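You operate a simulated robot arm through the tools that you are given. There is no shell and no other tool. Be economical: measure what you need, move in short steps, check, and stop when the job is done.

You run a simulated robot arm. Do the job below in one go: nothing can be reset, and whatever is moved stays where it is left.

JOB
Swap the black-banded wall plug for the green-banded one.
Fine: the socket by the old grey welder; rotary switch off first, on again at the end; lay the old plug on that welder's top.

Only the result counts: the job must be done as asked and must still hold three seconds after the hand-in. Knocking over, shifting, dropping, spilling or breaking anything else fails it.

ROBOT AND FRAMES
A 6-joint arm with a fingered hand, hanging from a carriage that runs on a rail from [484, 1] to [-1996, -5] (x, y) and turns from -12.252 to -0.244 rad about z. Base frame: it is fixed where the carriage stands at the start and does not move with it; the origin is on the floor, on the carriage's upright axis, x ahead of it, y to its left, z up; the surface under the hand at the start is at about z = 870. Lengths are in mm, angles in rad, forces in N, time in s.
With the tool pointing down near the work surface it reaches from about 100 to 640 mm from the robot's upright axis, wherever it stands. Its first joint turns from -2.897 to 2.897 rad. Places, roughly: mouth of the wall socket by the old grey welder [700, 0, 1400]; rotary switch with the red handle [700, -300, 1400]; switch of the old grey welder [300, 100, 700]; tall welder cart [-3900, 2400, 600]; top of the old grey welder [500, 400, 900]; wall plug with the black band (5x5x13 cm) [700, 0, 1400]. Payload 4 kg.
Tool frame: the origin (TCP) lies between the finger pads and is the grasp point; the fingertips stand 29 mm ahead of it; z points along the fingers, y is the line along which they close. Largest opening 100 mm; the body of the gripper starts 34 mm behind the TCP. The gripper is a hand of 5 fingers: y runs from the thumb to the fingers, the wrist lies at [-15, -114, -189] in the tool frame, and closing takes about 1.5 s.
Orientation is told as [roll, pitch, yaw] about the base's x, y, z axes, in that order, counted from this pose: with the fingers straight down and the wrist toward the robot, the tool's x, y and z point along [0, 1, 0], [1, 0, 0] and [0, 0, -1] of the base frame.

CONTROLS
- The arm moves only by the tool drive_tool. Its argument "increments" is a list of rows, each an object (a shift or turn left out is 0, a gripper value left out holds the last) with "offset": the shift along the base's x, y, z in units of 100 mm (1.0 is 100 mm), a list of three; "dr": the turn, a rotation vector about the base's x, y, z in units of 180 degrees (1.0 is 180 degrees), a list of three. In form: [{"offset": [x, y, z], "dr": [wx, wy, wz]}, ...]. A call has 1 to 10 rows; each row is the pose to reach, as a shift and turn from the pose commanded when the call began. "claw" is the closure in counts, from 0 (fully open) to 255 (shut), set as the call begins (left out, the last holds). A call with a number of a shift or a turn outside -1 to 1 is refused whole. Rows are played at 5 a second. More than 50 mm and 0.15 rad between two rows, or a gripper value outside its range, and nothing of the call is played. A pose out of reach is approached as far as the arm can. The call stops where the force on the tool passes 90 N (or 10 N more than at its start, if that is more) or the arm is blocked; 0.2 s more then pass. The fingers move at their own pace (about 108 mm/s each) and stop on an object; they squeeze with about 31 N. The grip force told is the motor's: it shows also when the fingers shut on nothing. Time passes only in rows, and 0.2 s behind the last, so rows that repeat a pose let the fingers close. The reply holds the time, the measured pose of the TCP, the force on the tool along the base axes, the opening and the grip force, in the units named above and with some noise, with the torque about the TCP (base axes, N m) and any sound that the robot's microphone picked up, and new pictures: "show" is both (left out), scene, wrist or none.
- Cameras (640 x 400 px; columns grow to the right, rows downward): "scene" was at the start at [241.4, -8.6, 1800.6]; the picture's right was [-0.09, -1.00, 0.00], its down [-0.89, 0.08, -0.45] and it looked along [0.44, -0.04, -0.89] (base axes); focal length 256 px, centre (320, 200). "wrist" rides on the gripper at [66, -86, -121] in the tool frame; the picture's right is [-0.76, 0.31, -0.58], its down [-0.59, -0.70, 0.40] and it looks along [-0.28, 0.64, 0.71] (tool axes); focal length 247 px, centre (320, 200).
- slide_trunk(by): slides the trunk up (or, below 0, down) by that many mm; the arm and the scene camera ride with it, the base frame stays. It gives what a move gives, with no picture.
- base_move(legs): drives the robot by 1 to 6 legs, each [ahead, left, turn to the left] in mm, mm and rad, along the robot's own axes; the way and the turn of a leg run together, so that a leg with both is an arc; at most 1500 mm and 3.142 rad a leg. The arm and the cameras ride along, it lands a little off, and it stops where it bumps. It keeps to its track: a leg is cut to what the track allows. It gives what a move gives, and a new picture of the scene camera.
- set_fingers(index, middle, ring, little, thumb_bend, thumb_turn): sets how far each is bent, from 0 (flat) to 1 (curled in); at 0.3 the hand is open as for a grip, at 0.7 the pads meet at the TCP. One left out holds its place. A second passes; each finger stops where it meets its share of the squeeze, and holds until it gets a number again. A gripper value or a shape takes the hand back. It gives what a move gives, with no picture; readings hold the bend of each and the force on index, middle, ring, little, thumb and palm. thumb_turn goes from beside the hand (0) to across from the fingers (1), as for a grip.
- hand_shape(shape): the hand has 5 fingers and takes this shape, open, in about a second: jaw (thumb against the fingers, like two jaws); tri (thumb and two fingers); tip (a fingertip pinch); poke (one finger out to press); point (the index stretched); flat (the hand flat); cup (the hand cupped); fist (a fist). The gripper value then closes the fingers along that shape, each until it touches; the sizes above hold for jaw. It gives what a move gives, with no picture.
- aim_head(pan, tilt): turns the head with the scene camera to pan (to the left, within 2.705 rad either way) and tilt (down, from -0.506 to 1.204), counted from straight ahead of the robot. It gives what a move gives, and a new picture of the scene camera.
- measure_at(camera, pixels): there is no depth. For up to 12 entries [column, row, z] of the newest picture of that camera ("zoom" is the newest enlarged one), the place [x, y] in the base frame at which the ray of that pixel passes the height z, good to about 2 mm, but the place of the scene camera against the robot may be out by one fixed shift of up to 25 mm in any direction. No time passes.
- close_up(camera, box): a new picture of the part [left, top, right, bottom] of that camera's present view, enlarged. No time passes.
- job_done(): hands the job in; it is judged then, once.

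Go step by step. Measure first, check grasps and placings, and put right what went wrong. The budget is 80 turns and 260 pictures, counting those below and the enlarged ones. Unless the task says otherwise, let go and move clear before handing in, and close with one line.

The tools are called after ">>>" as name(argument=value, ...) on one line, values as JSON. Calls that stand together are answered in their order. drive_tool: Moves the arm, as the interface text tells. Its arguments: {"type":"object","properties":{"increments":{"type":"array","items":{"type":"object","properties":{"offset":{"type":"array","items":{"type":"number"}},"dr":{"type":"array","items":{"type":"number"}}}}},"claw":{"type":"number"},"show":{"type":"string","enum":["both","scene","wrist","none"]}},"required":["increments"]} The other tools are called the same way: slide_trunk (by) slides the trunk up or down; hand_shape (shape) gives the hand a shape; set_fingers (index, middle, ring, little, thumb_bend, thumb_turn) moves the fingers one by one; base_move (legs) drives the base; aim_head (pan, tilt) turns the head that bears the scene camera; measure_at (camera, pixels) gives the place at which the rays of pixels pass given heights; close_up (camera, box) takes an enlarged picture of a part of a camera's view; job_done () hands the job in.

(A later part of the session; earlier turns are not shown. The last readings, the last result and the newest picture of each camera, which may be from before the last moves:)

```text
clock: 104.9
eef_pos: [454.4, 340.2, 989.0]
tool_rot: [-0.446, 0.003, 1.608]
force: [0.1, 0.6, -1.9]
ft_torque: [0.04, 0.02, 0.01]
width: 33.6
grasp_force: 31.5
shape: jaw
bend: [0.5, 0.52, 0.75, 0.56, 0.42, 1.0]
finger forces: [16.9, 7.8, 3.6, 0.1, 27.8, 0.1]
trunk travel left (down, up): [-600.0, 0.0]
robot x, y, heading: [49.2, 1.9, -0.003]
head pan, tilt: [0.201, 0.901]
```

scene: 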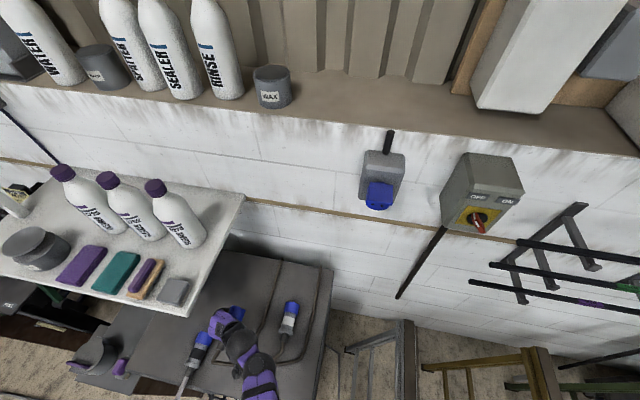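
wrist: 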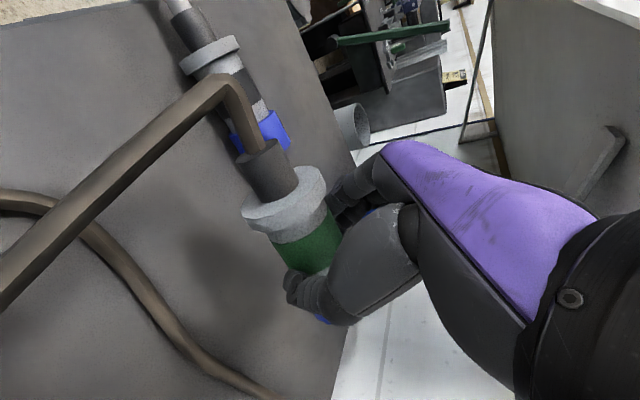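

The green plug is held (33.5 mm) and lifted. I'll carry it back along the reverse route, backing the base by 200 mm midway.

>>> drive_tool(increments=[{"offset": [0, -0.1, 0.3], "dr": [0, 0, -0.013]}, {"offset": [0.03, -0.3, 0.6], "dr": [0, 0, -0.013]}, {"offset": [0.06, -0.55, 0.85], "dr": [0, 0, -0.013]}, {"offset": [0.1, -0.8, 1.0], "dr": [0, 0, -0.013]}], show="none")

>>> drive_tool(increments=[{"offset": [0.15, -0.25, 0.25]}, {"offset": [0.3, -0.5, 0.5]}, {"offset": [0.45, -0.75, 0.75]}, {"offset": [0.6, -1.0, 1.0]}], show="none")

>>> base_move(legs=[[-200, 0, 0]])

>>> drive_tool(increments=[{"offset": [0.22, -0.25, 0.25]}, {"offset": [0.45, -0.5, 0.5]}, {"offset": [0.67, -0.75, 0.75]}, {"offset": [0.9, -1.0, 1.0]}], show="both")

```text
clock: 105.9
eef_pos: [463.4, 257.8, 1088.4]
tool_rot: [-0.448, 0.002, 1.566]
force: [0.2, 0.8, -1.7]
ft_torque: [0.0, 0.0, -0.04]
width: 33.3
grasp_force: 31.0
shape: jaw
bend: [0.5, 0.52, 0.75, 0.56, 0.42, 0.99]
finger forces: [17.0, 7.6, 3.7, 0.0, 27.8, 0.0]
trunk travel left (down, up): [-600.0, 0.0]
robot x, y, heading: [45.5, 1.5, -0.0]
head pan, tilt: [0.201, 0.901]
```

```text
clock: 106.9
eef_pos: [530.1, 167.4, 1177.3]
tool_rot: [-0.448, 0.002, 1.564]
force: [-1.3, 0.0, -2.4]
ft_torque: [0.0, -0.03, -0.01]
width: 33.0
grasp_force: 30.8
shape: jaw
bend: [0.5, 0.52, 0.75, 0.56, 0.42, 0.99]
finger forces: [16.9, 7.6, 3.6, 0.0, 27.7, 0.0]
out of reach, approached as far as the arm can: row 4
trunk travel left (down, up): [-600.0, 0.0]
robot x, y, heading: [48.2, 1.0, -0.002]
head pan, tilt: [0.201, 0.901]
```

```text
clock: 108.5
eef_pos: [333.1, 168.8, 1177.4]
tool_rot: [-0.449, 0.002, 1.566]
force: [1.1, 0.1, -3.2]
ft_torque: [0.03, 0.05, -0.03]
width: 33.1
grasp_force: 31.0
shape: jaw
bend: [0.5, 0.52, 0.75, 0.56, 0.42, 0.99]
finger forces: [16.9, 7.8, 3.7, 0.1, 27.6, 0.0]
trunk travel left (down, up): [-600.0, 0.0]
robot x, y, heading: [-146.8, 2.3, -0.0]
head pan, tilt: [0.201, 0.901]
```

scene: 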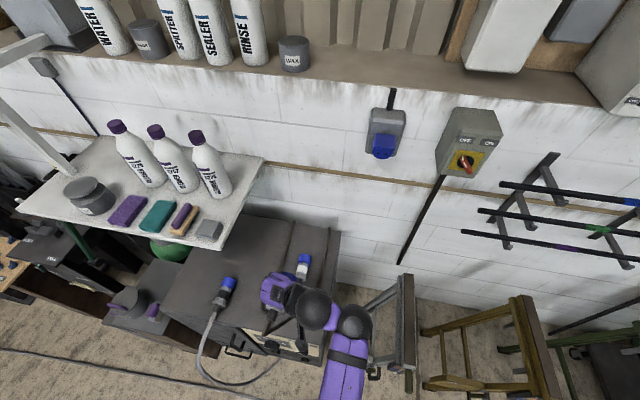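

```text
clock: 109.5
eef_pos: [462.5, 88.8, 1239.1]
tool_rot: [-0.447, 0.001, 1.564]
force: [-1.3, -0.5, -1.9]
ft_torque: [-0.02, -0.05, -0.02]
width: 33.3
grasp_force: 30.8
shape: jaw
bend: [0.5, 0.52, 0.75, 0.56, 0.42, 0.99]
finger forces: [17.1, 7.8, 3.5, 0.0, 27.7, 0.0]
out of reach, approached as far as the arm can: row 1, 2, 3, 4
trunk travel left (down, up): [-600.0, 0.0]
robot x, y, heading: [-149.7, -2.5, 0.005]
head pan, tilt: [0.201, 0.901]
```

scene: 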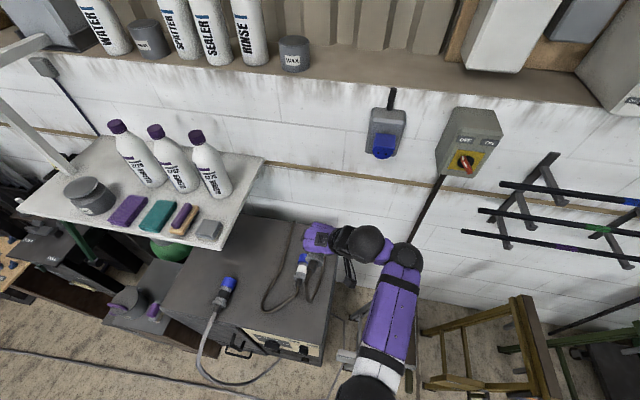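
wrist: 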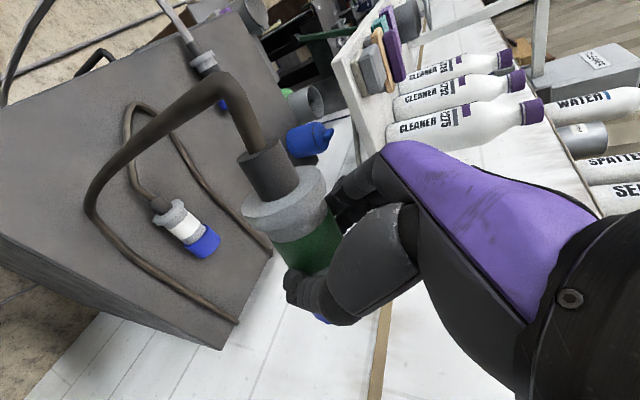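

Still held. Continue up and right to in front of the socket.

>>> drive_tool(increments=[{"offset": [0.1, -0.25, 0.1]}, {"offset": [0.2, -0.5, 0.25]}, {"offset": [0.3, -0.75, 0.4]}, {"offset": [0.35, -1.0, 0.6]}], show="none")

>>> drive_tool(increments=[{"offset": [0.1, -0.15, 0.3]}, {"offset": [0.2, -0.3, 0.6]}, {"offset": [0.3, -0.4, 0.9]}], show="none")

>>> aim_head(pan=0.0, tilt=0.6)

>>> drive_tool(increments=[{"offset": [0, 0, 0]}], show="wrist")

```text
clock: 110.5
eef_pos: [509.2, -15.9, 1291.5]
tool_rot: [-0.447, 0.002, 1.567]
force: [0.2, 0.2, -2.3]
ft_torque: [-0.01, 0.01, -0.02]
width: 32.8
grasp_force: 31.2
shape: jaw
bend: [0.5, 0.52, 0.75, 0.56, 0.42, 0.99]
finger forces: [17.0, 7.6, 3.7, 0.1, 27.8, 0.1]
out of reach, approached as far as the arm can: row 1, 2, 3, 4
trunk travel left (down, up): [-600.0, 0.0]
robot x, y, heading: [-147.7, 0.8, 0.002]
head pan, tilt: [0.201, 0.901]
```

```text
clock: 111.3
eef_pos: [539.4, -53.3, 1381.5]
tool_rot: [-0.45, 0.002, 1.563]
force: [-1.2, -0.7, -2.4]
ft_torque: [0.03, -0.01, -0.03]
width: 33.1
grasp_force: 30.9
shape: jaw
bend: [0.5, 0.52, 0.75, 0.56, 0.42, 0.99]
finger forces: [17.0, 7.5, 3.6, 0.0, 27.8, 0.0]
trunk travel left (down, up): [-600.0, 0.0]
robot x, y, heading: [-144.3, -1.9, 0.006]
head pan, tilt: [0.201, 0.901]
```

```text
clock: 112.1
eef_pos: [540.2, -53.6, 1381.9]
tool_rot: [-0.451, 0.004, 1.568]
force: [-0.2, -0.3, -3.1]
ft_torque: [0.01, -0.01, 0.02]
width: 33.3
grasp_force: 30.9
shape: jaw
bend: [0.5, 0.52, 0.75, 0.56, 0.42, 0.99]
finger forces: [17.1, 7.6, 3.7, 0.0, 27.8, 0.1]
trunk travel left (down, up): [-600.0, 0.0]
robot x, y, heading: [-149.9, 1.5, 0.005]
head pan, tilt: [0.0, 0.6]
```

scene: 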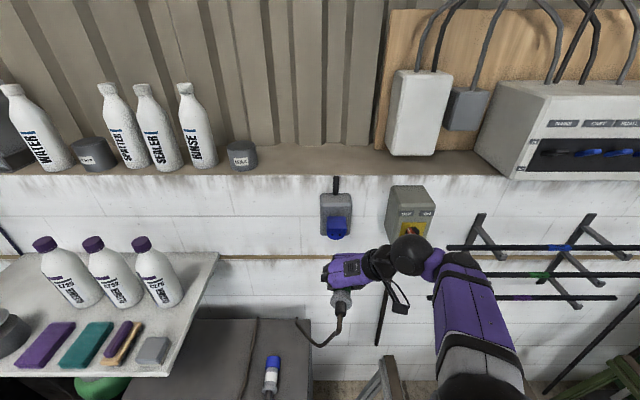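

```text
clock: 112.5
eef_pos: [539.4, -54.2, 1381.7]
tool_rot: [-0.45, 0.001, 1.566]
force: [-0.1, -0.2, -1.7]
ft_torque: [-0.02, 0.04, 0.03]
width: 33.2
grasp_force: 31.1
shape: jaw
bend: [0.5, 0.52, 0.75, 0.56, 0.42, 0.99]
finger forces: [17.1, 7.5, 3.6, 0.0, 27.8, 0.0]
trunk travel left (down, up): [-600.0, 0.0]
robot x, y, heading: [-150.7, 2.1, 0.001]
head pan, tilt: [0.0, 0.6]
```

wrist: 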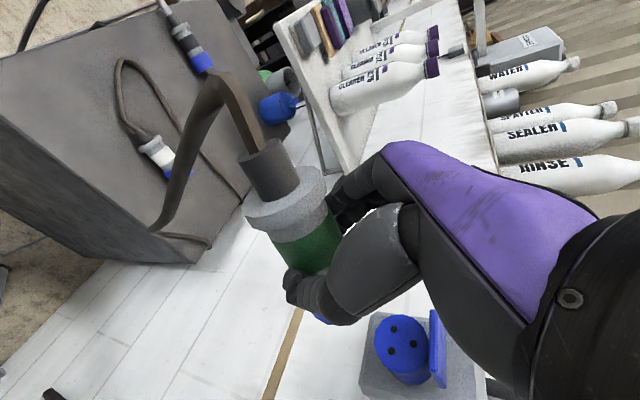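

I'm in front of the socket at (539,-54,1382). I need to know how the green plug sits relative to the TCP compared with the old one, so I'll zoom.

>>> close_up(camera="wrist", box=[220, 120, 380, 340])

>>> close_up(camera="wrist", box=[350, 300, 470, 400])

>>> close_up(camera="scene", box=[290, 180, 410, 340])

```text
1.82 times, centred on (300, 230) of wrist
```

zoom: 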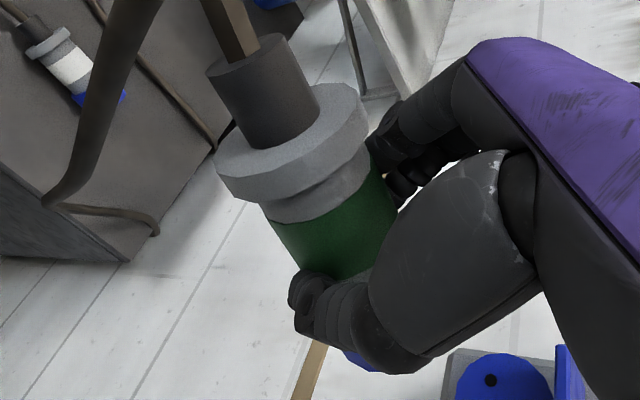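

```text
4.00 times, centred on (410, 350) of wrist
```

zoom: 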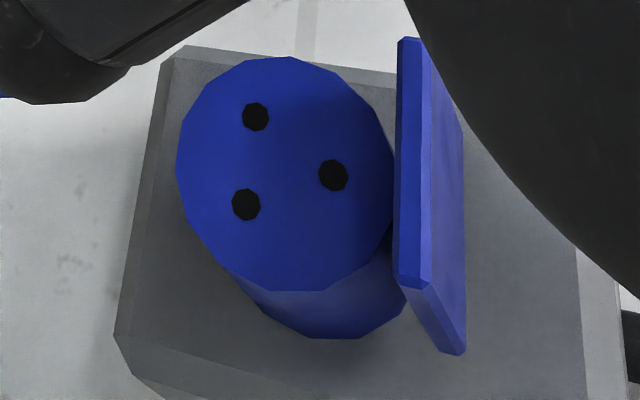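

```text
2.50 times, centred on (350, 260) of scene
```

zoom: 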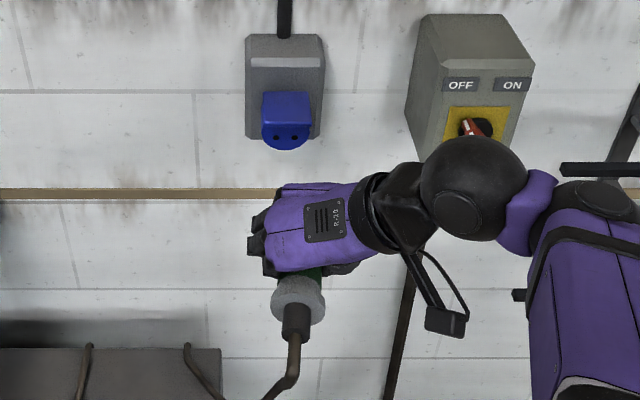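

>>> measure_at(camera="zoom", pixels=[[298, 300, 1385], [298, 300, 1370], [296, 318, 1385], [287, 135, 1380], [287, 135, 1370], [262, 95, 1420], [311, 95, 1420], [271, 300, 1380], [325, 300, 1380]])

>>> measure_at(camera="wrist", pixels=[[402, 348, 1380], [402, 348, 1385], [281, 203, 1380], [281, 203, 1370], [281, 203, 1360]])

```text
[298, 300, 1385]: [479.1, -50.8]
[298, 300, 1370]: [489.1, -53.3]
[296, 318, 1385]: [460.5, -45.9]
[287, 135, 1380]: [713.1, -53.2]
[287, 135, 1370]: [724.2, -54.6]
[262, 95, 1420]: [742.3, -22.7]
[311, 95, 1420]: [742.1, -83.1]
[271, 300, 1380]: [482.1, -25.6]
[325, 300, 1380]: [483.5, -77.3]
```

```text
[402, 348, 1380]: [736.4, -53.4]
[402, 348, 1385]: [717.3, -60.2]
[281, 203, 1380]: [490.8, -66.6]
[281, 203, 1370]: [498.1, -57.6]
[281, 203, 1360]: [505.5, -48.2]
```

>>> close_up(camera="scene", box=[315, 280, 365, 320])

```text
10.00 times, centred on (340, 300) of scene
```

zoom: 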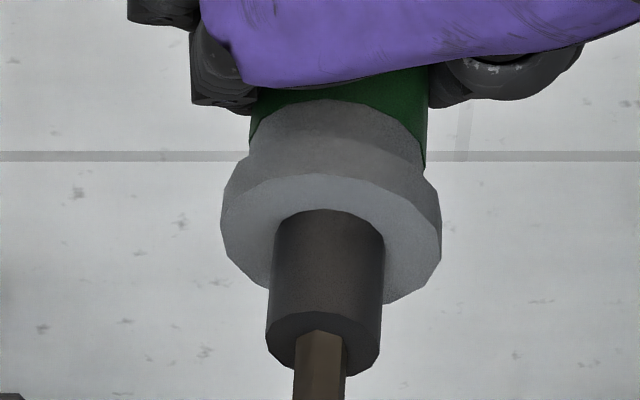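

The zoom shows the plug yawed about 6° nose-right in the hand, with pitch level. I'll correct the yaw, shift y by +5 mm and z by +12 mm, then recheck.

>>> drive_tool(increments=[{"offset": [0, 0.02, 0.06], "dr": [0, 0, 0.016]}, {"offset": [0, 0.05, 0.12], "dr": [0, 0, 0.033]}, {"offset": [0, 0.05, 0.12], "dr": [0, 0, 0.033]}], show="wrist")

>>> close_up(camera="scene", box=[315, 270, 365, 310])

>>> close_up(camera="scene", box=[290, 180, 410, 340])

```text
clock: 113.3
eef_pos: [521.3, -42.0, 1394.7]
tool_rot: [-0.45, 0.004, 1.669]
force: [-0.7, -0.5, -1.4]
ft_torque: [-0.02, 0.0, 0.0]
width: 33.2
grasp_force: 30.7
shape: jaw
bend: [0.5, 0.52, 0.75, 0.56, 0.42, 0.99]
finger forces: [17.0, 7.6, 3.5, 0.0, 27.8, 0.0]
out of reach, approached as far as the arm can: row 1, 2, 3
trunk travel left (down, up): [-600.0, 0.0]
robot x, y, heading: [-150.2, 3.1, 0.002]
head pan, tilt: [0.0, 0.6]
```

wrist: 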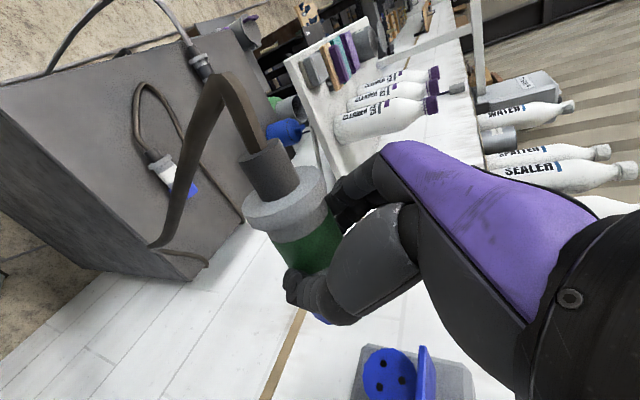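

```text
10.00 times, centred on (340, 290) of scene
```

zoom: 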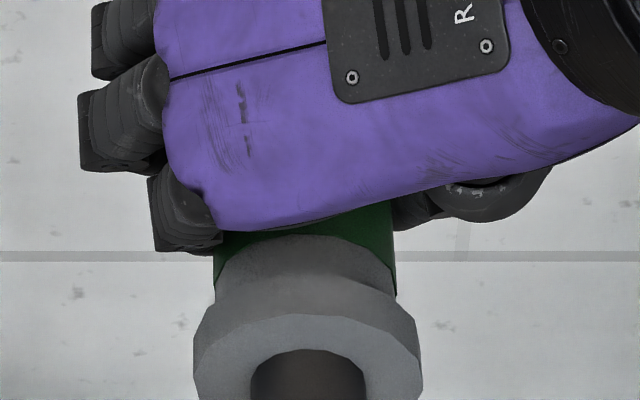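

```text
2.50 times, centred on (350, 260) of scene
```

zoom: 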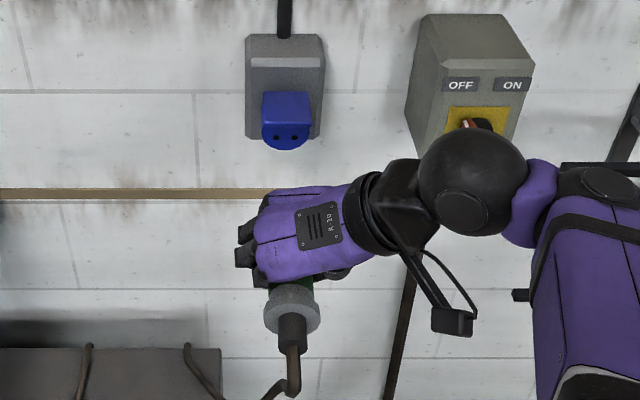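

Yaw is now right, and the plug line runs about 8 mm left of the socket. I'll shift y by −8 mm and re-zoom.

>>> drive_tool(increments=[{"offset": [0, -0.04, 0]}, {"offset": [0, -0.08, 0]}], show="none")

>>> close_up(camera="scene", box=[300, 210, 380, 330])

>>> close_up(camera="scene", box=[315, 290, 365, 330])

>>> close_up(camera="scene", box=[315, 210, 365, 250])

```text
clock: 113.9
eef_pos: [518.4, -49.6, 1396.0]
tool_rot: [-0.451, 0.002, 1.669]
force: [-0.1, 0.4, -1.8]
ft_torque: [0.05, 0.01, -0.04]
width: 33.1
grasp_force: 30.7
shape: jaw
bend: [0.5, 0.52, 0.75, 0.56, 0.42, 0.99]
finger forces: [17.1, 7.5, 3.6, 0.0, 27.8, 0.0]
trunk travel left (down, up): [-600.0, 0.0]
robot x, y, heading: [-149.5, -0.8, 0.002]
head pan, tilt: [0.0, 0.6]
```

```text
3.33 times, centred on (340, 270) of scene
```

zoom: 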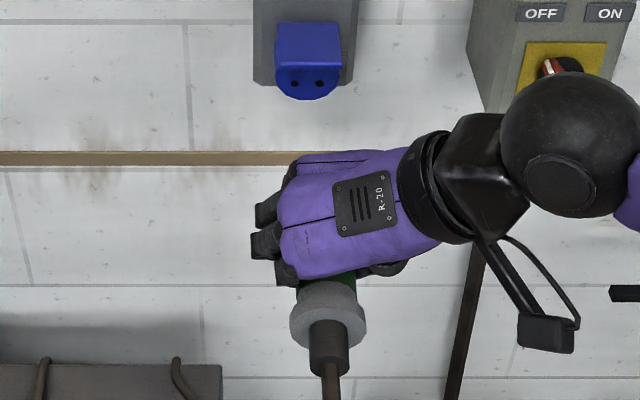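

```text
10.00 times, centred on (340, 310) of scene
```

zoom: 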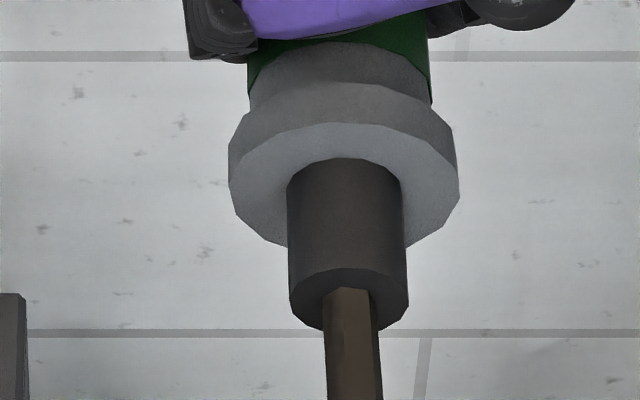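

```text
10.00 times, centred on (340, 230) of scene
```

zoom: 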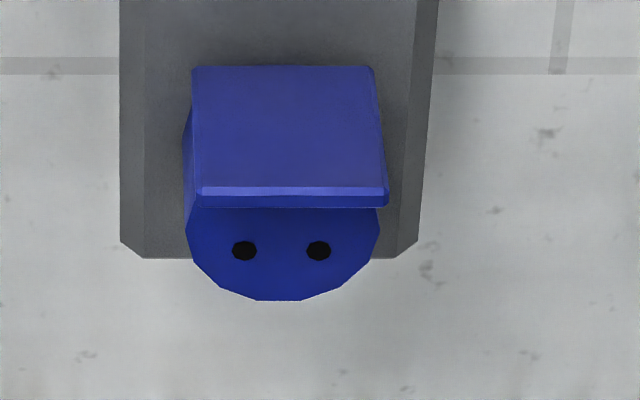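

Nearly aligned: about 2° more yaw, +2 mm in y, −3 mm in z to match the old plug's seated height. Applying, then approaching by base.

>>> drive_tool(increments=[{"offset": [0, 0.02, -0.033], "dr": [0, 0, 0.011]}, {"offset": [0, 0.02, -0.033], "dr": [0, 0, 0.011]}], show="none")

>>> base_move(legs=[[40, 0, 0]])

>>> close_up(camera="scene", box=[300, 210, 380, 330])

>>> drive_tool(increments=[{"offset": [0, 0, 0]}], show="wrist")

```text
clock: 114.5
eef_pos: [512.8, -44.6, 1392.3]
tool_rot: [-0.453, 0.003, 1.703]
force: [0.6, -0.5, -0.8]
ft_torque: [0.01, -0.05, -0.01]
width: 33.0
grasp_force: 31.3
shape: jaw
bend: [0.5, 0.52, 0.75, 0.56, 0.42, 0.99]
finger forces: [17.1, 7.6, 3.5, 0.0, 27.8, 0.1]
out of reach, approached as far as the arm can: row 1, 2
trunk travel left (down, up): [-600.0, 0.0]
robot x, y, heading: [-147.1, -2.2, 0.003]
head pan, tilt: [0.0, 0.6]
```

```text
clock: 115.4
eef_pos: [554.0, -44.7, 1392.2]
tool_rot: [-0.453, 0.004, 1.703]
force: [-0.1, 0.2, -3.5]
ft_torque: [-0.01, -0.02, 0.0]
width: 33.1
grasp_force: 31.4
shape: jaw
bend: [0.5, 0.52, 0.75, 0.56, 0.42, 0.99]
finger forces: [17.0, 7.5, 3.7, 0.0, 27.8, 0.0]
trunk travel left (down, up): [-600.0, 0.0]
robot x, y, heading: [-106.3, 0.9, 0.007]
head pan, tilt: [0.0, 0.6]
```

scene: 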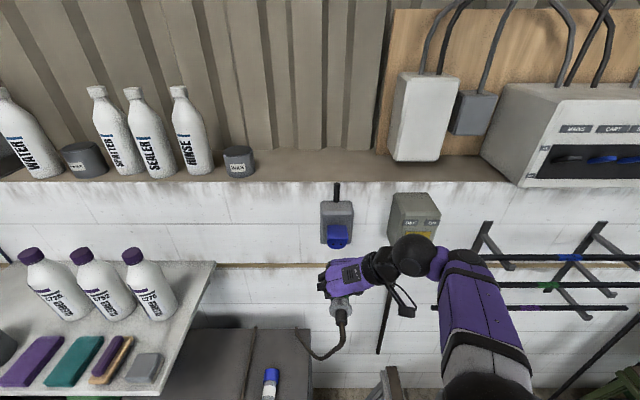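

```text
3.33 times, centred on (340, 270) of scene
```

zoom: 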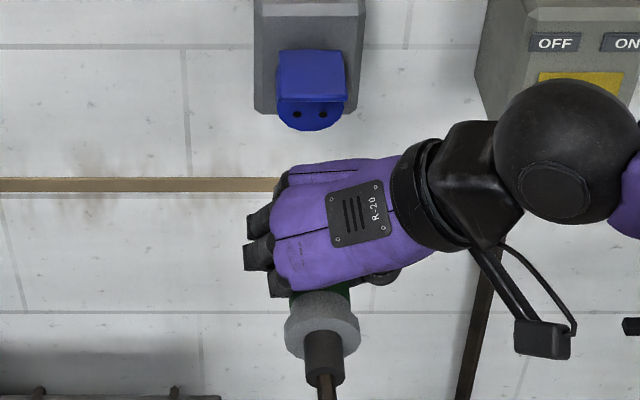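

```text
clock: 115.8
eef_pos: [554.3, -44.9, 1391.2]
tool_rot: [-0.452, 0.004, 1.699]
force: [-0.4, -0.6, -2.0]
ft_torque: [0.0, 0.01, -0.01]
width: 33.0
grasp_force: 30.8
shape: jaw
bend: [0.5, 0.52, 0.75, 0.56, 0.42, 0.99]
finger forces: [17.1, 7.6, 3.6, 0.0, 27.8, 0.0]
trunk travel left (down, up): [-600.0, 0.0]
robot x, y, heading: [-107.7, -1.8, -0.002]
head pan, tilt: [0.0, 0.6]
```

wrist: 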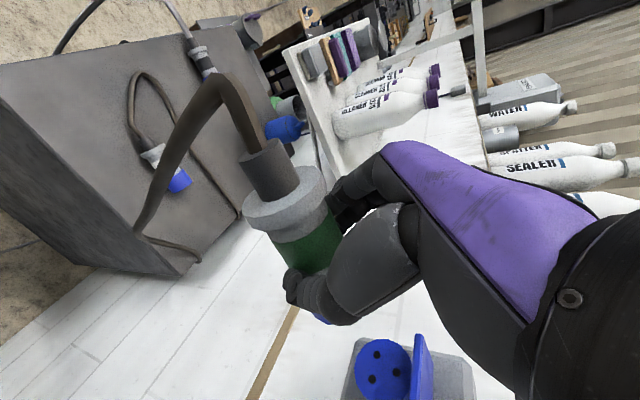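

>>> drive_tool(increments=[{"offset": [0, -0.03, 0.01]}, {"offset": [0, -0.03, 0.01]}], show="none")

>>> close_up(camera="scene", box=[315, 285, 365, 325])

>>> close_up(camera="scene", box=[315, 215, 365, 255])

```text
clock: 116.4
eef_pos: [553.4, -48.3, 1393.3]
tool_rot: [-0.451, 0.004, 1.696]
force: [-0.5, 0.5, -2.6]
ft_torque: [-0.01, 0.04, -0.02]
width: 33.1
grasp_force: 30.8
shape: jaw
bend: [0.5, 0.52, 0.75, 0.56, 0.42, 0.99]
finger forces: [17.1, 7.6, 3.5, 0.1, 27.7, 0.0]
trunk travel left (down, up): [-600.0, 0.0]
robot x, y, heading: [-111.2, -1.4, 0.004]
head pan, tilt: [0.0, 0.6]
```

```text
10.00 times, centred on (340, 305) of scene
```

zoom: 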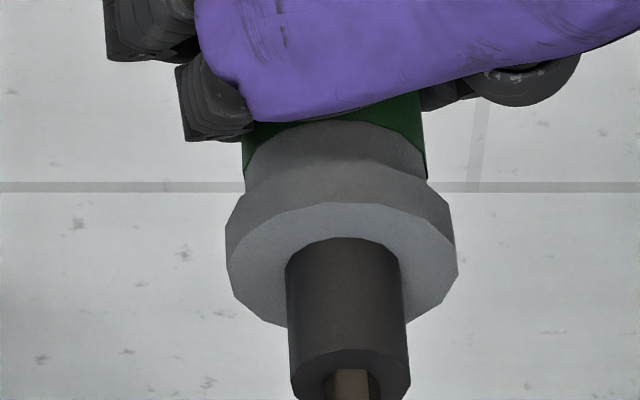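

```text
10.00 times, centred on (340, 235) of scene
```

zoom: 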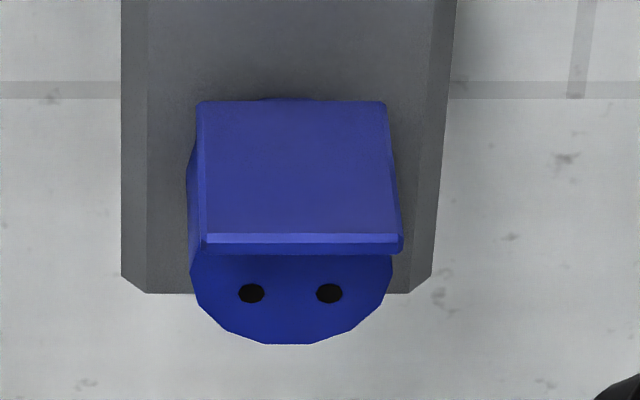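

Alignment is now within about a millimetre both in line and yaw. I'll advance 70 mm and look before engaging.

>>> base_move(legs=[[65, 0, 0]])

>>> drive_tool(increments=[{"offset": [0, 0, 0]}], show="wrist")

>>> close_up(camera="scene", box=[290, 210, 390, 330])

>>> close_up(camera="wrist", box=[260, 250, 480, 400])

```text
clock: 117.4
eef_pos: [618.8, -48.9, 1391.6]
tool_rot: [-0.452, 0.006, 1.696]
force: [-0.3, 0.5, -1.7]
ft_torque: [0.0, 0.01, 0.0]
width: 32.9
grasp_force: 31.0
shape: jaw
bend: [0.5, 0.52, 0.75, 0.56, 0.42, 0.99]
finger forces: [17.1, 7.5, 3.6, 0.0, 27.8, 0.0]
trunk travel left (down, up): [-600.0, 0.0]
robot x, y, heading: [-39.3, 1.2, 0.004]
head pan, tilt: [0.0, 0.6]
```

scene: 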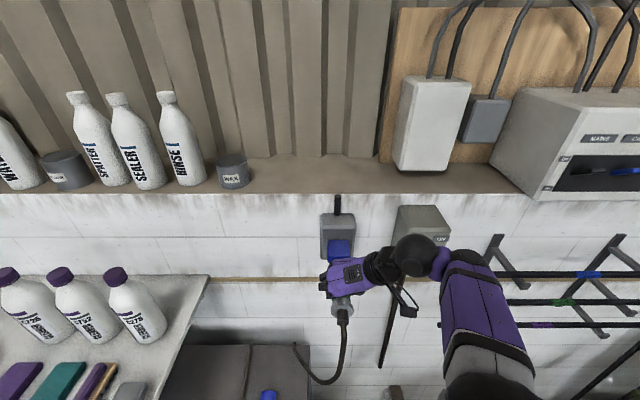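

```text
clock: 117.8
eef_pos: [618.6, -47.4, 1392.1]
tool_rot: [-0.451, 0.003, 1.697]
force: [-0.8, 0.0, -1.7]
ft_torque: [0.03, 0.0, 0.0]
width: 33.3
grasp_force: 30.9
shape: jaw
bend: [0.5, 0.52, 0.75, 0.56, 0.42, 0.99]
finger forces: [16.9, 7.5, 3.7, 0.1, 27.8, 0.0]
trunk travel left (down, up): [-600.0, 0.0]
robot x, y, heading: [-41.7, -1.7, 0.004]
head pan, tilt: [0.0, 0.6]
```

wrist: 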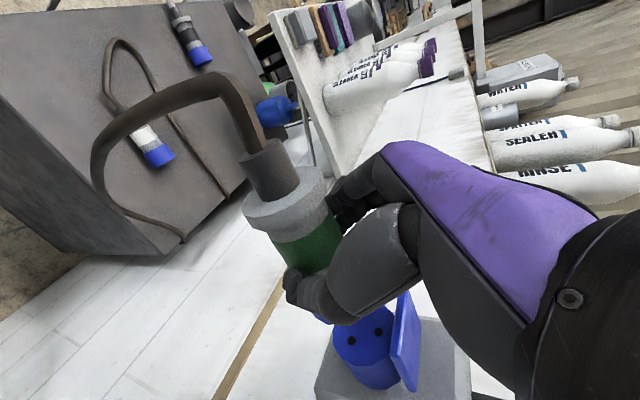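

```text
3.33 times, centred on (340, 270) of scene
```

zoom: 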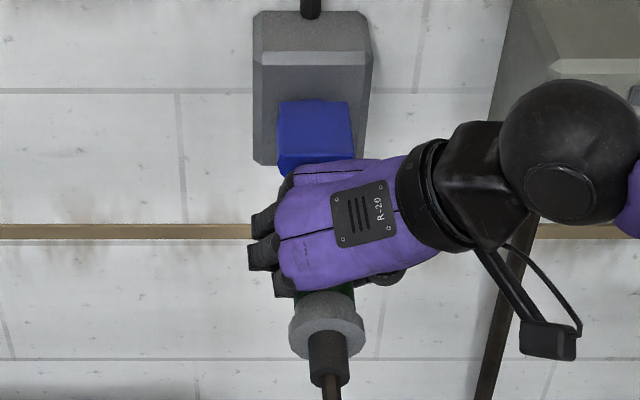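

```text
2.67 times, centred on (370, 325) of wrist
```

zoom: 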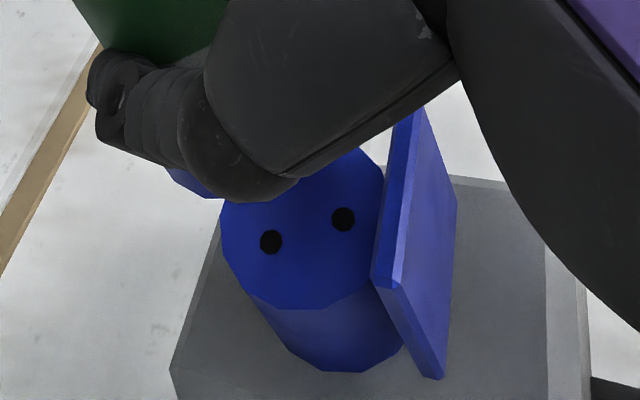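

The nose is just short of the socket. I'll go in by small base steps, reading force.

>>> base_move(legs=[[15, 0, 0]])

>>> base_move(legs=[[10, 0, 0]])

>>> drive_tool(increments=[{"offset": [0, 0, 0]}], show="wrist")

```text
clock: 118.6
eef_pos: [633.7, -48.1, 1392.8]
tool_rot: [-0.451, 0.006, 1.696]
force: [-0.3, -0.2, -2.3]
ft_torque: [0.01, 0.01, 0.0]
width: 32.9
grasp_force: 30.8
shape: jaw
bend: [0.5, 0.52, 0.75, 0.56, 0.42, 0.99]
finger forces: [17.1, 7.5, 3.5, 0.0, 27.7, 0.1]
trunk travel left (down, up): [-600.0, 0.0]
robot x, y, heading: [-29.0, 1.2, 0.002]
head pan, tilt: [0.0, 0.6]
```

scene: 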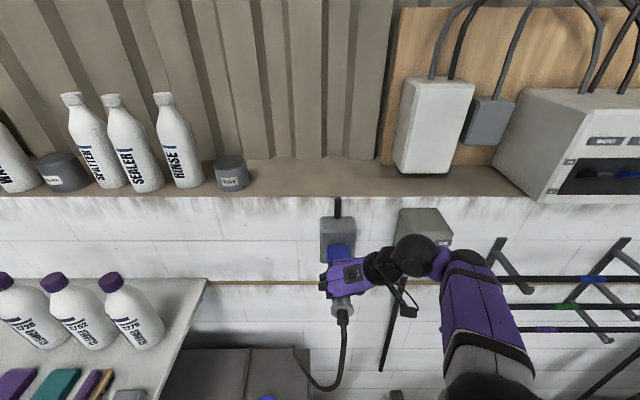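

```text
clock: 119.3
eef_pos: [643.8, -48.8, 1393.8]
tool_rot: [-0.452, 0.005, 1.696]
force: [0.0, 0.6, -2.0]
ft_torque: [0.01, 0.0, -0.01]
width: 33.1
grasp_force: 31.2
shape: jaw
bend: [0.5, 0.52, 0.75, 0.56, 0.42, 0.99]
finger forces: [17.2, 7.5, 3.6, 0.1, 27.9, 0.1]
trunk travel left (down, up): [-600.0, 0.0]
robot x, y, heading: [-14.8, -0.5, -0.007]
head pan, tilt: [0.0, 0.6]
```

scene: 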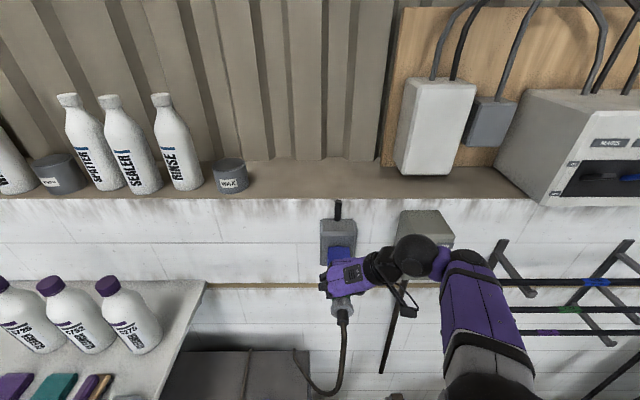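

```text
clock: 119.7
eef_pos: [644.8, -48.5, 1391.9]
tool_rot: [-0.452, 0.004, 1.695]
force: [-0.8, -1.2, -3.2]
ft_torque: [0.04, 0.02, -0.01]
width: 33.3
grasp_force: 30.8
shape: jaw
bend: [0.5, 0.52, 0.75, 0.56, 0.42, 0.99]
finger forces: [17.0, 7.5, 3.5, 0.0, 27.8, 0.0]
trunk travel left (down, up): [-600.0, 0.0]
robot x, y, heading: [-20.4, -0.9, 0.002]
head pan, tilt: [0.0, 0.6]
```

wrist: 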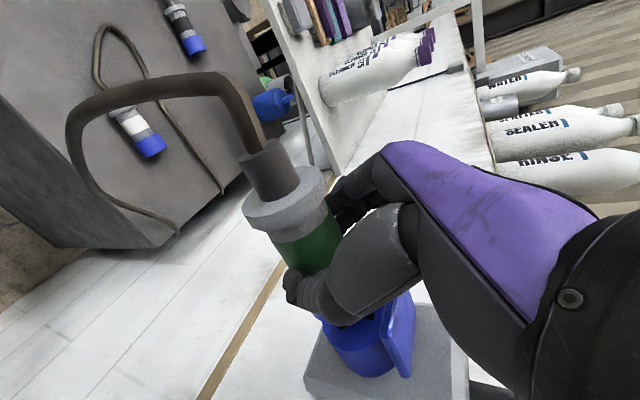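

>>> close_up(camera="wrist", box=[280, 260, 440, 400])

>>> base_move(legs=[[8, 0, 0]])

>>> base_move(legs=[[8, 0, 0]])

>>> drive_tool(increments=[{"offset": [0, 0, 0]}], show="wrist")

>>> close_up(camera="wrist", box=[280, 260, 440, 400])

```text
2.86 times, centred on (360, 330) of wrist
```

zoom: 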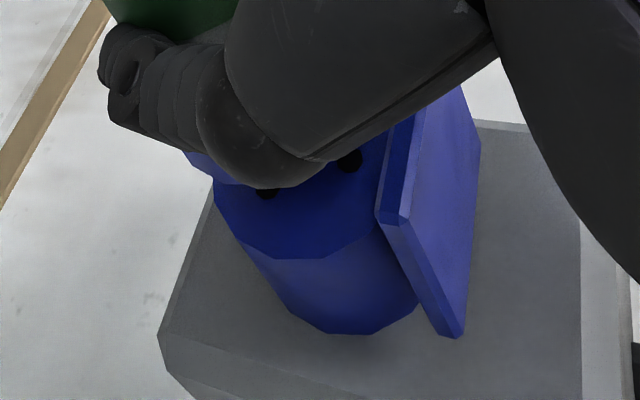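

```text
clock: 120.4
eef_pos: [652.0, -46.5, 1392.4]
tool_rot: [-0.452, 0.004, 1.696]
force: [1.0, 0.6, -2.0]
ft_torque: [0.01, -0.01, 0.01]
width: 33.1
grasp_force: 31.1
shape: jaw
bend: [0.5, 0.52, 0.75, 0.56, 0.42, 0.99]
finger forces: [17.2, 7.5, 3.6, 0.1, 27.8, 0.0]
trunk travel left (down, up): [-600.0, 0.0]
robot x, y, heading: [-7.0, 0.4, -0.0]
head pan, tilt: [0.0, 0.6]
```

scene: 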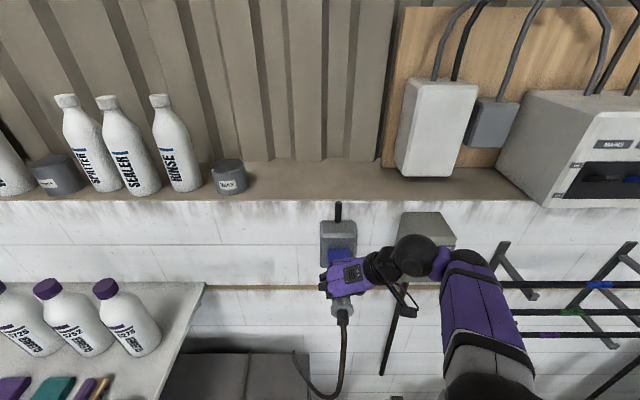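

```text
clock: 121.2
eef_pos: [658.5, -47.5, 1392.0]
tool_rot: [-0.453, 0.005, 1.697]
force: [-0.4, -0.6, -2.0]
ft_torque: [0.01, 0.0, 0.01]
width: 33.2
grasp_force: 31.3
shape: jaw
bend: [0.5, 0.52, 0.75, 0.56, 0.42, 0.99]
finger forces: [17.0, 7.5, 3.6, 0.0, 27.8, 0.0]
trunk travel left (down, up): [-600.0, 0.0]
robot x, y, heading: [-1.2, -3.2, 0.006]
head pan, tilt: [0.0, 0.6]
```

scene: 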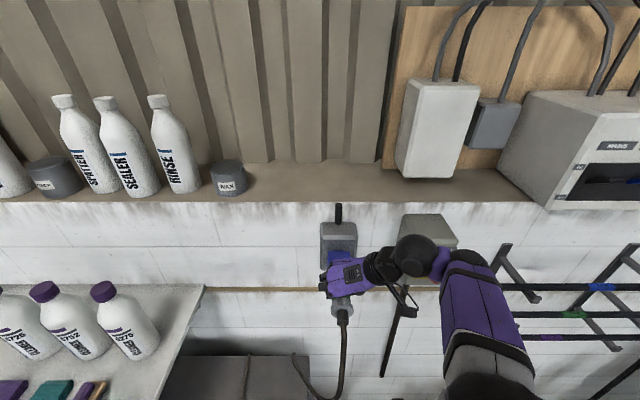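

```text
clock: 121.6
eef_pos: [659.1, -47.3, 1392.2]
tool_rot: [-0.452, 0.003, 1.697]
force: [0.5, 0.1, -2.1]
ft_torque: [0.02, -0.02, 0.01]
width: 33.1
grasp_force: 30.8
shape: jaw
bend: [0.5, 0.52, 0.75, 0.56, 0.42, 0.99]
finger forces: [17.0, 7.4, 3.6, 0.0, 27.8, 0.1]
trunk travel left (down, up): [-600.0, 0.0]
robot x, y, heading: [-5.8, 1.1, -0.002]
head pan, tilt: [0.0, 0.6]
```

wrist: 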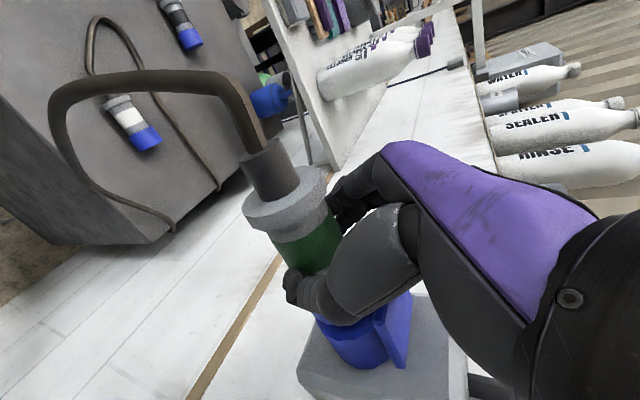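

```text
2.86 times, centred on (360, 330) of wrist
```

zoom: 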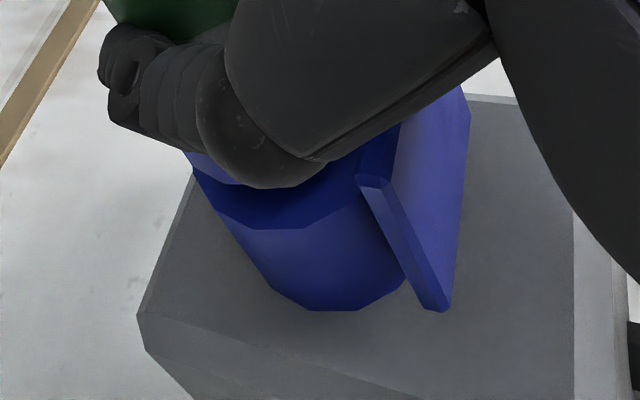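

No contact force yet; continue in small steps.

>>> base_move(legs=[[7, 0, 0]])

>>> base_move(legs=[[5, 0, 0]])

>>> drive_tool(increments=[{"offset": [0, 0, 0]}], show="wrist")

>>> close_up(camera="wrist", box=[280, 260, 440, 400])

```text
clock: 122.3
eef_pos: [664.8, -47.5, 1393.0]
tool_rot: [-0.451, 0.006, 1.697]
force: [-0.6, 0.3, -1.6]
ft_torque: [0.02, 0.02, -0.01]
width: 33.3
grasp_force: 31.1
shape: jaw
bend: [0.5, 0.52, 0.75, 0.56, 0.42, 0.99]
finger forces: [17.0, 7.5, 3.5, 0.0, 27.8, 0.0]
trunk travel left (down, up): [-600.0, 0.0]
robot x, y, heading: [3.9, -2.7, 0.004]
head pan, tilt: [0.0, 0.6]
```

scene: 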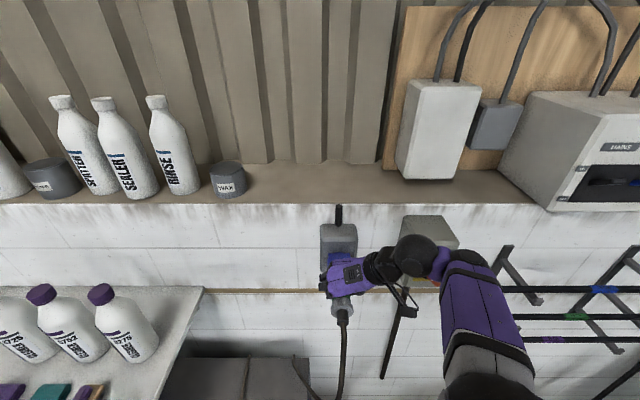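

```text
clock: 123.0
eef_pos: [671.4, -46.9, 1392.5]
tool_rot: [-0.452, 0.003, 1.697]
force: [2.7, 0.8, -4.1]
ft_torque: [0.02, -0.02, -0.01]
width: 33.0
grasp_force: 30.7
shape: jaw
bend: [0.5, 0.52, 0.75, 0.56, 0.42, 0.99]
finger forces: [17.4, 7.4, 3.7, 0.0, 27.6, 0.0]
trunk travel left (down, up): [-600.0, 0.0]
robot x, y, heading: [5.9, 0.5, 0.001]
head pan, tilt: [0.0, 0.6]
```

scene: 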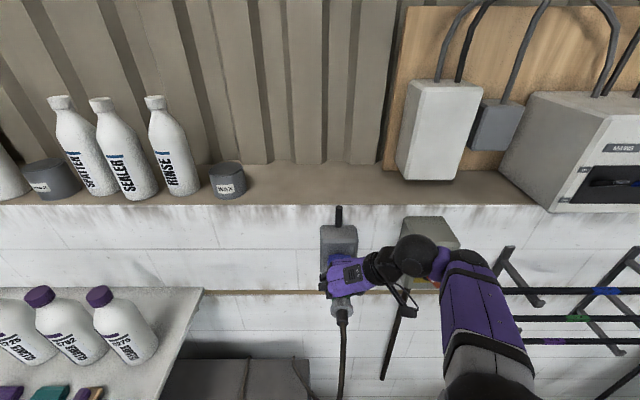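

```text
clock: 123.4
eef_pos: [670.7, -48.1, 1391.5]
tool_rot: [-0.451, 0.005, 1.695]
force: [0.0, -0.5, -0.5]
ft_torque: [0.03, 0.01, 0.03]
width: 32.8
grasp_force: 30.9
shape: jaw
bend: [0.5, 0.52, 0.75, 0.56, 0.42, 0.99]
finger forces: [17.1, 7.4, 3.7, 0.0, 28.1, 0.1]
trunk travel left (down, up): [-600.0, 0.0]
robot x, y, heading: [9.3, 3.9, -0.002]
head pan, tilt: [0.0, 0.6]
```

wrist: 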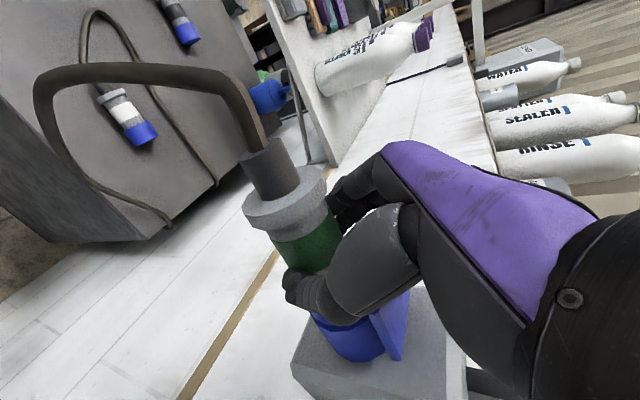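

```text
2.86 times, centred on (360, 330) of wrist
```

zoom: 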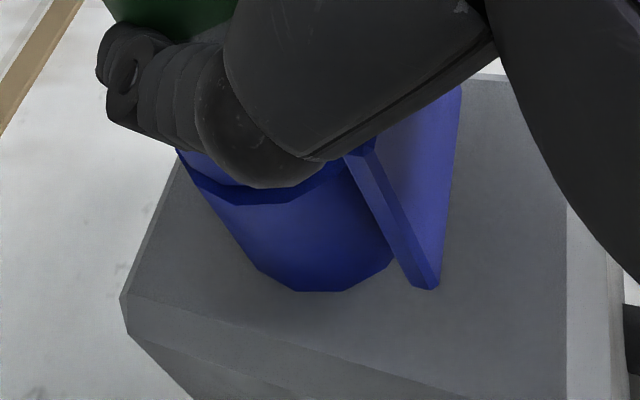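

The collar is at the socket face (a ring of the face shows evenly). I'll push a bit more to seat it firmly.

>>> base_move(legs=[[5, 0, 0]])

>>> base_move(legs=[[5, 0, 0]])

>>> drive_tool(increments=[{"offset": [0, 0, 0]}], show="wrist")

>>> close_up(camera="wrist", box=[280, 260, 440, 400])

```text
clock: 124.2
eef_pos: [673.9, -47.6, 1392.3]
tool_rot: [-0.449, 0.002, 1.698]
force: [-26.7, -0.3, 15.3]
ft_torque: [-0.08, 0.29, 0.28]
width: 35.0
grasp_force: 31.2
shape: jaw
bend: [0.5, 0.52, 0.75, 0.56, 0.4, 0.97]
finger forces: [18.0, 12.8, 3.9, 0.1, 31.9, 0.0]
trunk travel left (down, up): [-600.0, 0.0]
robot x, y, heading: [14.2, -3.2, 0.004]
head pan, tilt: [0.0, 0.6]
```

scene: 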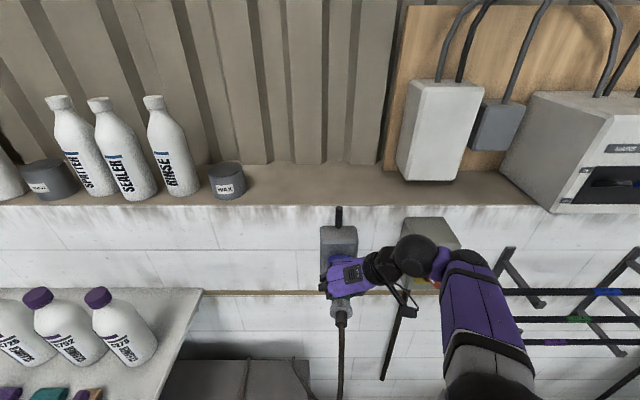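

```text
clock: 124.9
eef_pos: [676.3, -47.6, 1390.4]
tool_rot: [-0.45, 0.004, 1.707]
force: [-41.7, -4.7, 22.7]
ft_torque: [-0.19, 0.53, 0.49]
width: 36.7
grasp_force: 31.1
shape: jaw
bend: [0.49, 0.51, 0.75, 0.56, 0.4, 0.96]
finger forces: [17.9, 23.7, 3.9, 0.1, 34.6, 0.1]
trunk travel left (down, up): [-600.0, 0.0]
robot x, y, heading: [15.7, -0.9, 0.005]
head pan, tilt: [0.0, 0.6]
```

scene: 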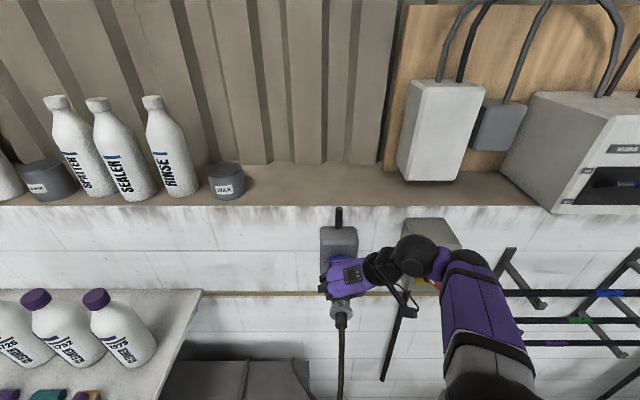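

```text
clock: 125.3
eef_pos: [676.0, -47.7, 1391.5]
tool_rot: [-0.448, 0.003, 1.709]
force: [-27.8, -2.5, 14.2]
ft_torque: [-0.13, 0.37, 0.37]
width: 36.0
grasp_force: 31.1
shape: jaw
bend: [0.49, 0.51, 0.75, 0.56, 0.4, 0.96]
finger forces: [18.0, 18.9, 3.7, 0.1, 32.8, 0.0]
trunk travel left (down, up): [-600.0, 0.0]
robot x, y, heading: [14.9, -4.1, 0.002]
head pan, tilt: [0.0, 0.6]
```

wrist: 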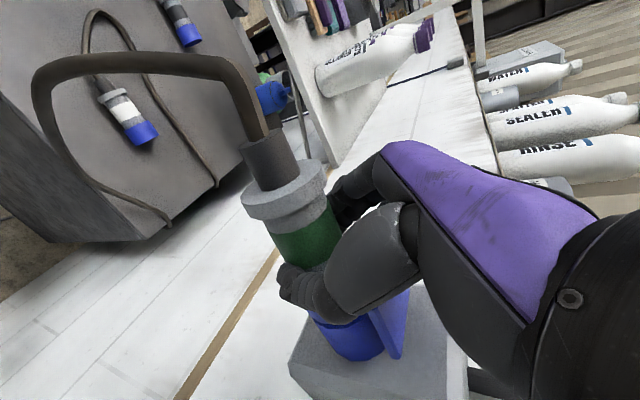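

```text
2.86 times, centred on (360, 330) of wrist
```

zoom: 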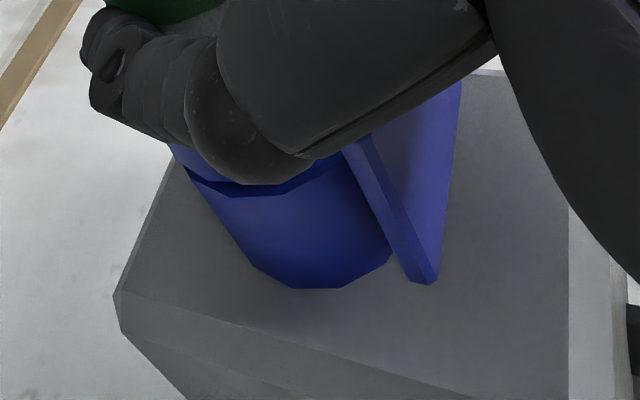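

Contact is firm at TCP x≈672–676. I'll check whether the plug is fully seated by measuring the flange.

>>> close_up(camera="wrist", box=[220, 120, 380, 260])

>>> close_up(camera="scene", box=[310, 290, 370, 340])

>>> measure_at(camera="wrist", pixels=[[283, 192, 1380], [283, 192, 1375], [283, 192, 1370]])

>>> measure_at(camera="scene", pixels=[[341, 308, 1380], [341, 311, 1390]])

```text
2.86 times, centred on (300, 190) of wrist
```

zoom: 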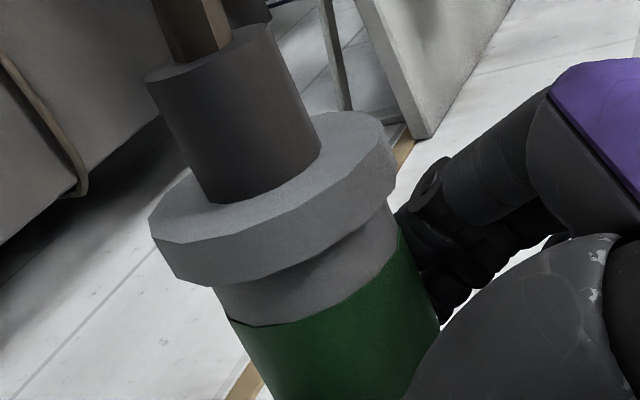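

```text
8.00 times, centred on (340, 315) of scene
```

zoom: 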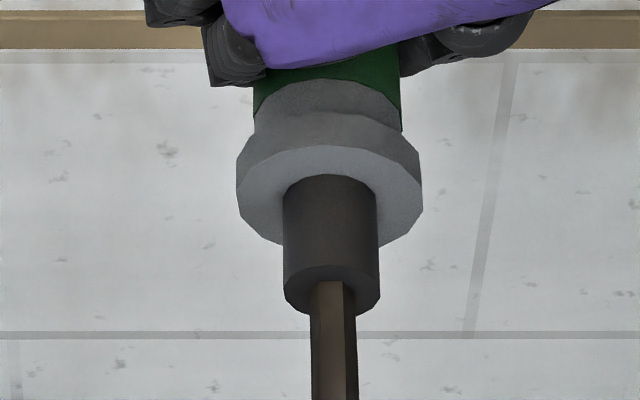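

```text
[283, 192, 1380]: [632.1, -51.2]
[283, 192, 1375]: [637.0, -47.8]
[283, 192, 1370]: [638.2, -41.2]
```

```text
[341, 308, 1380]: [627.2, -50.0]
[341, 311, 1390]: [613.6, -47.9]
```

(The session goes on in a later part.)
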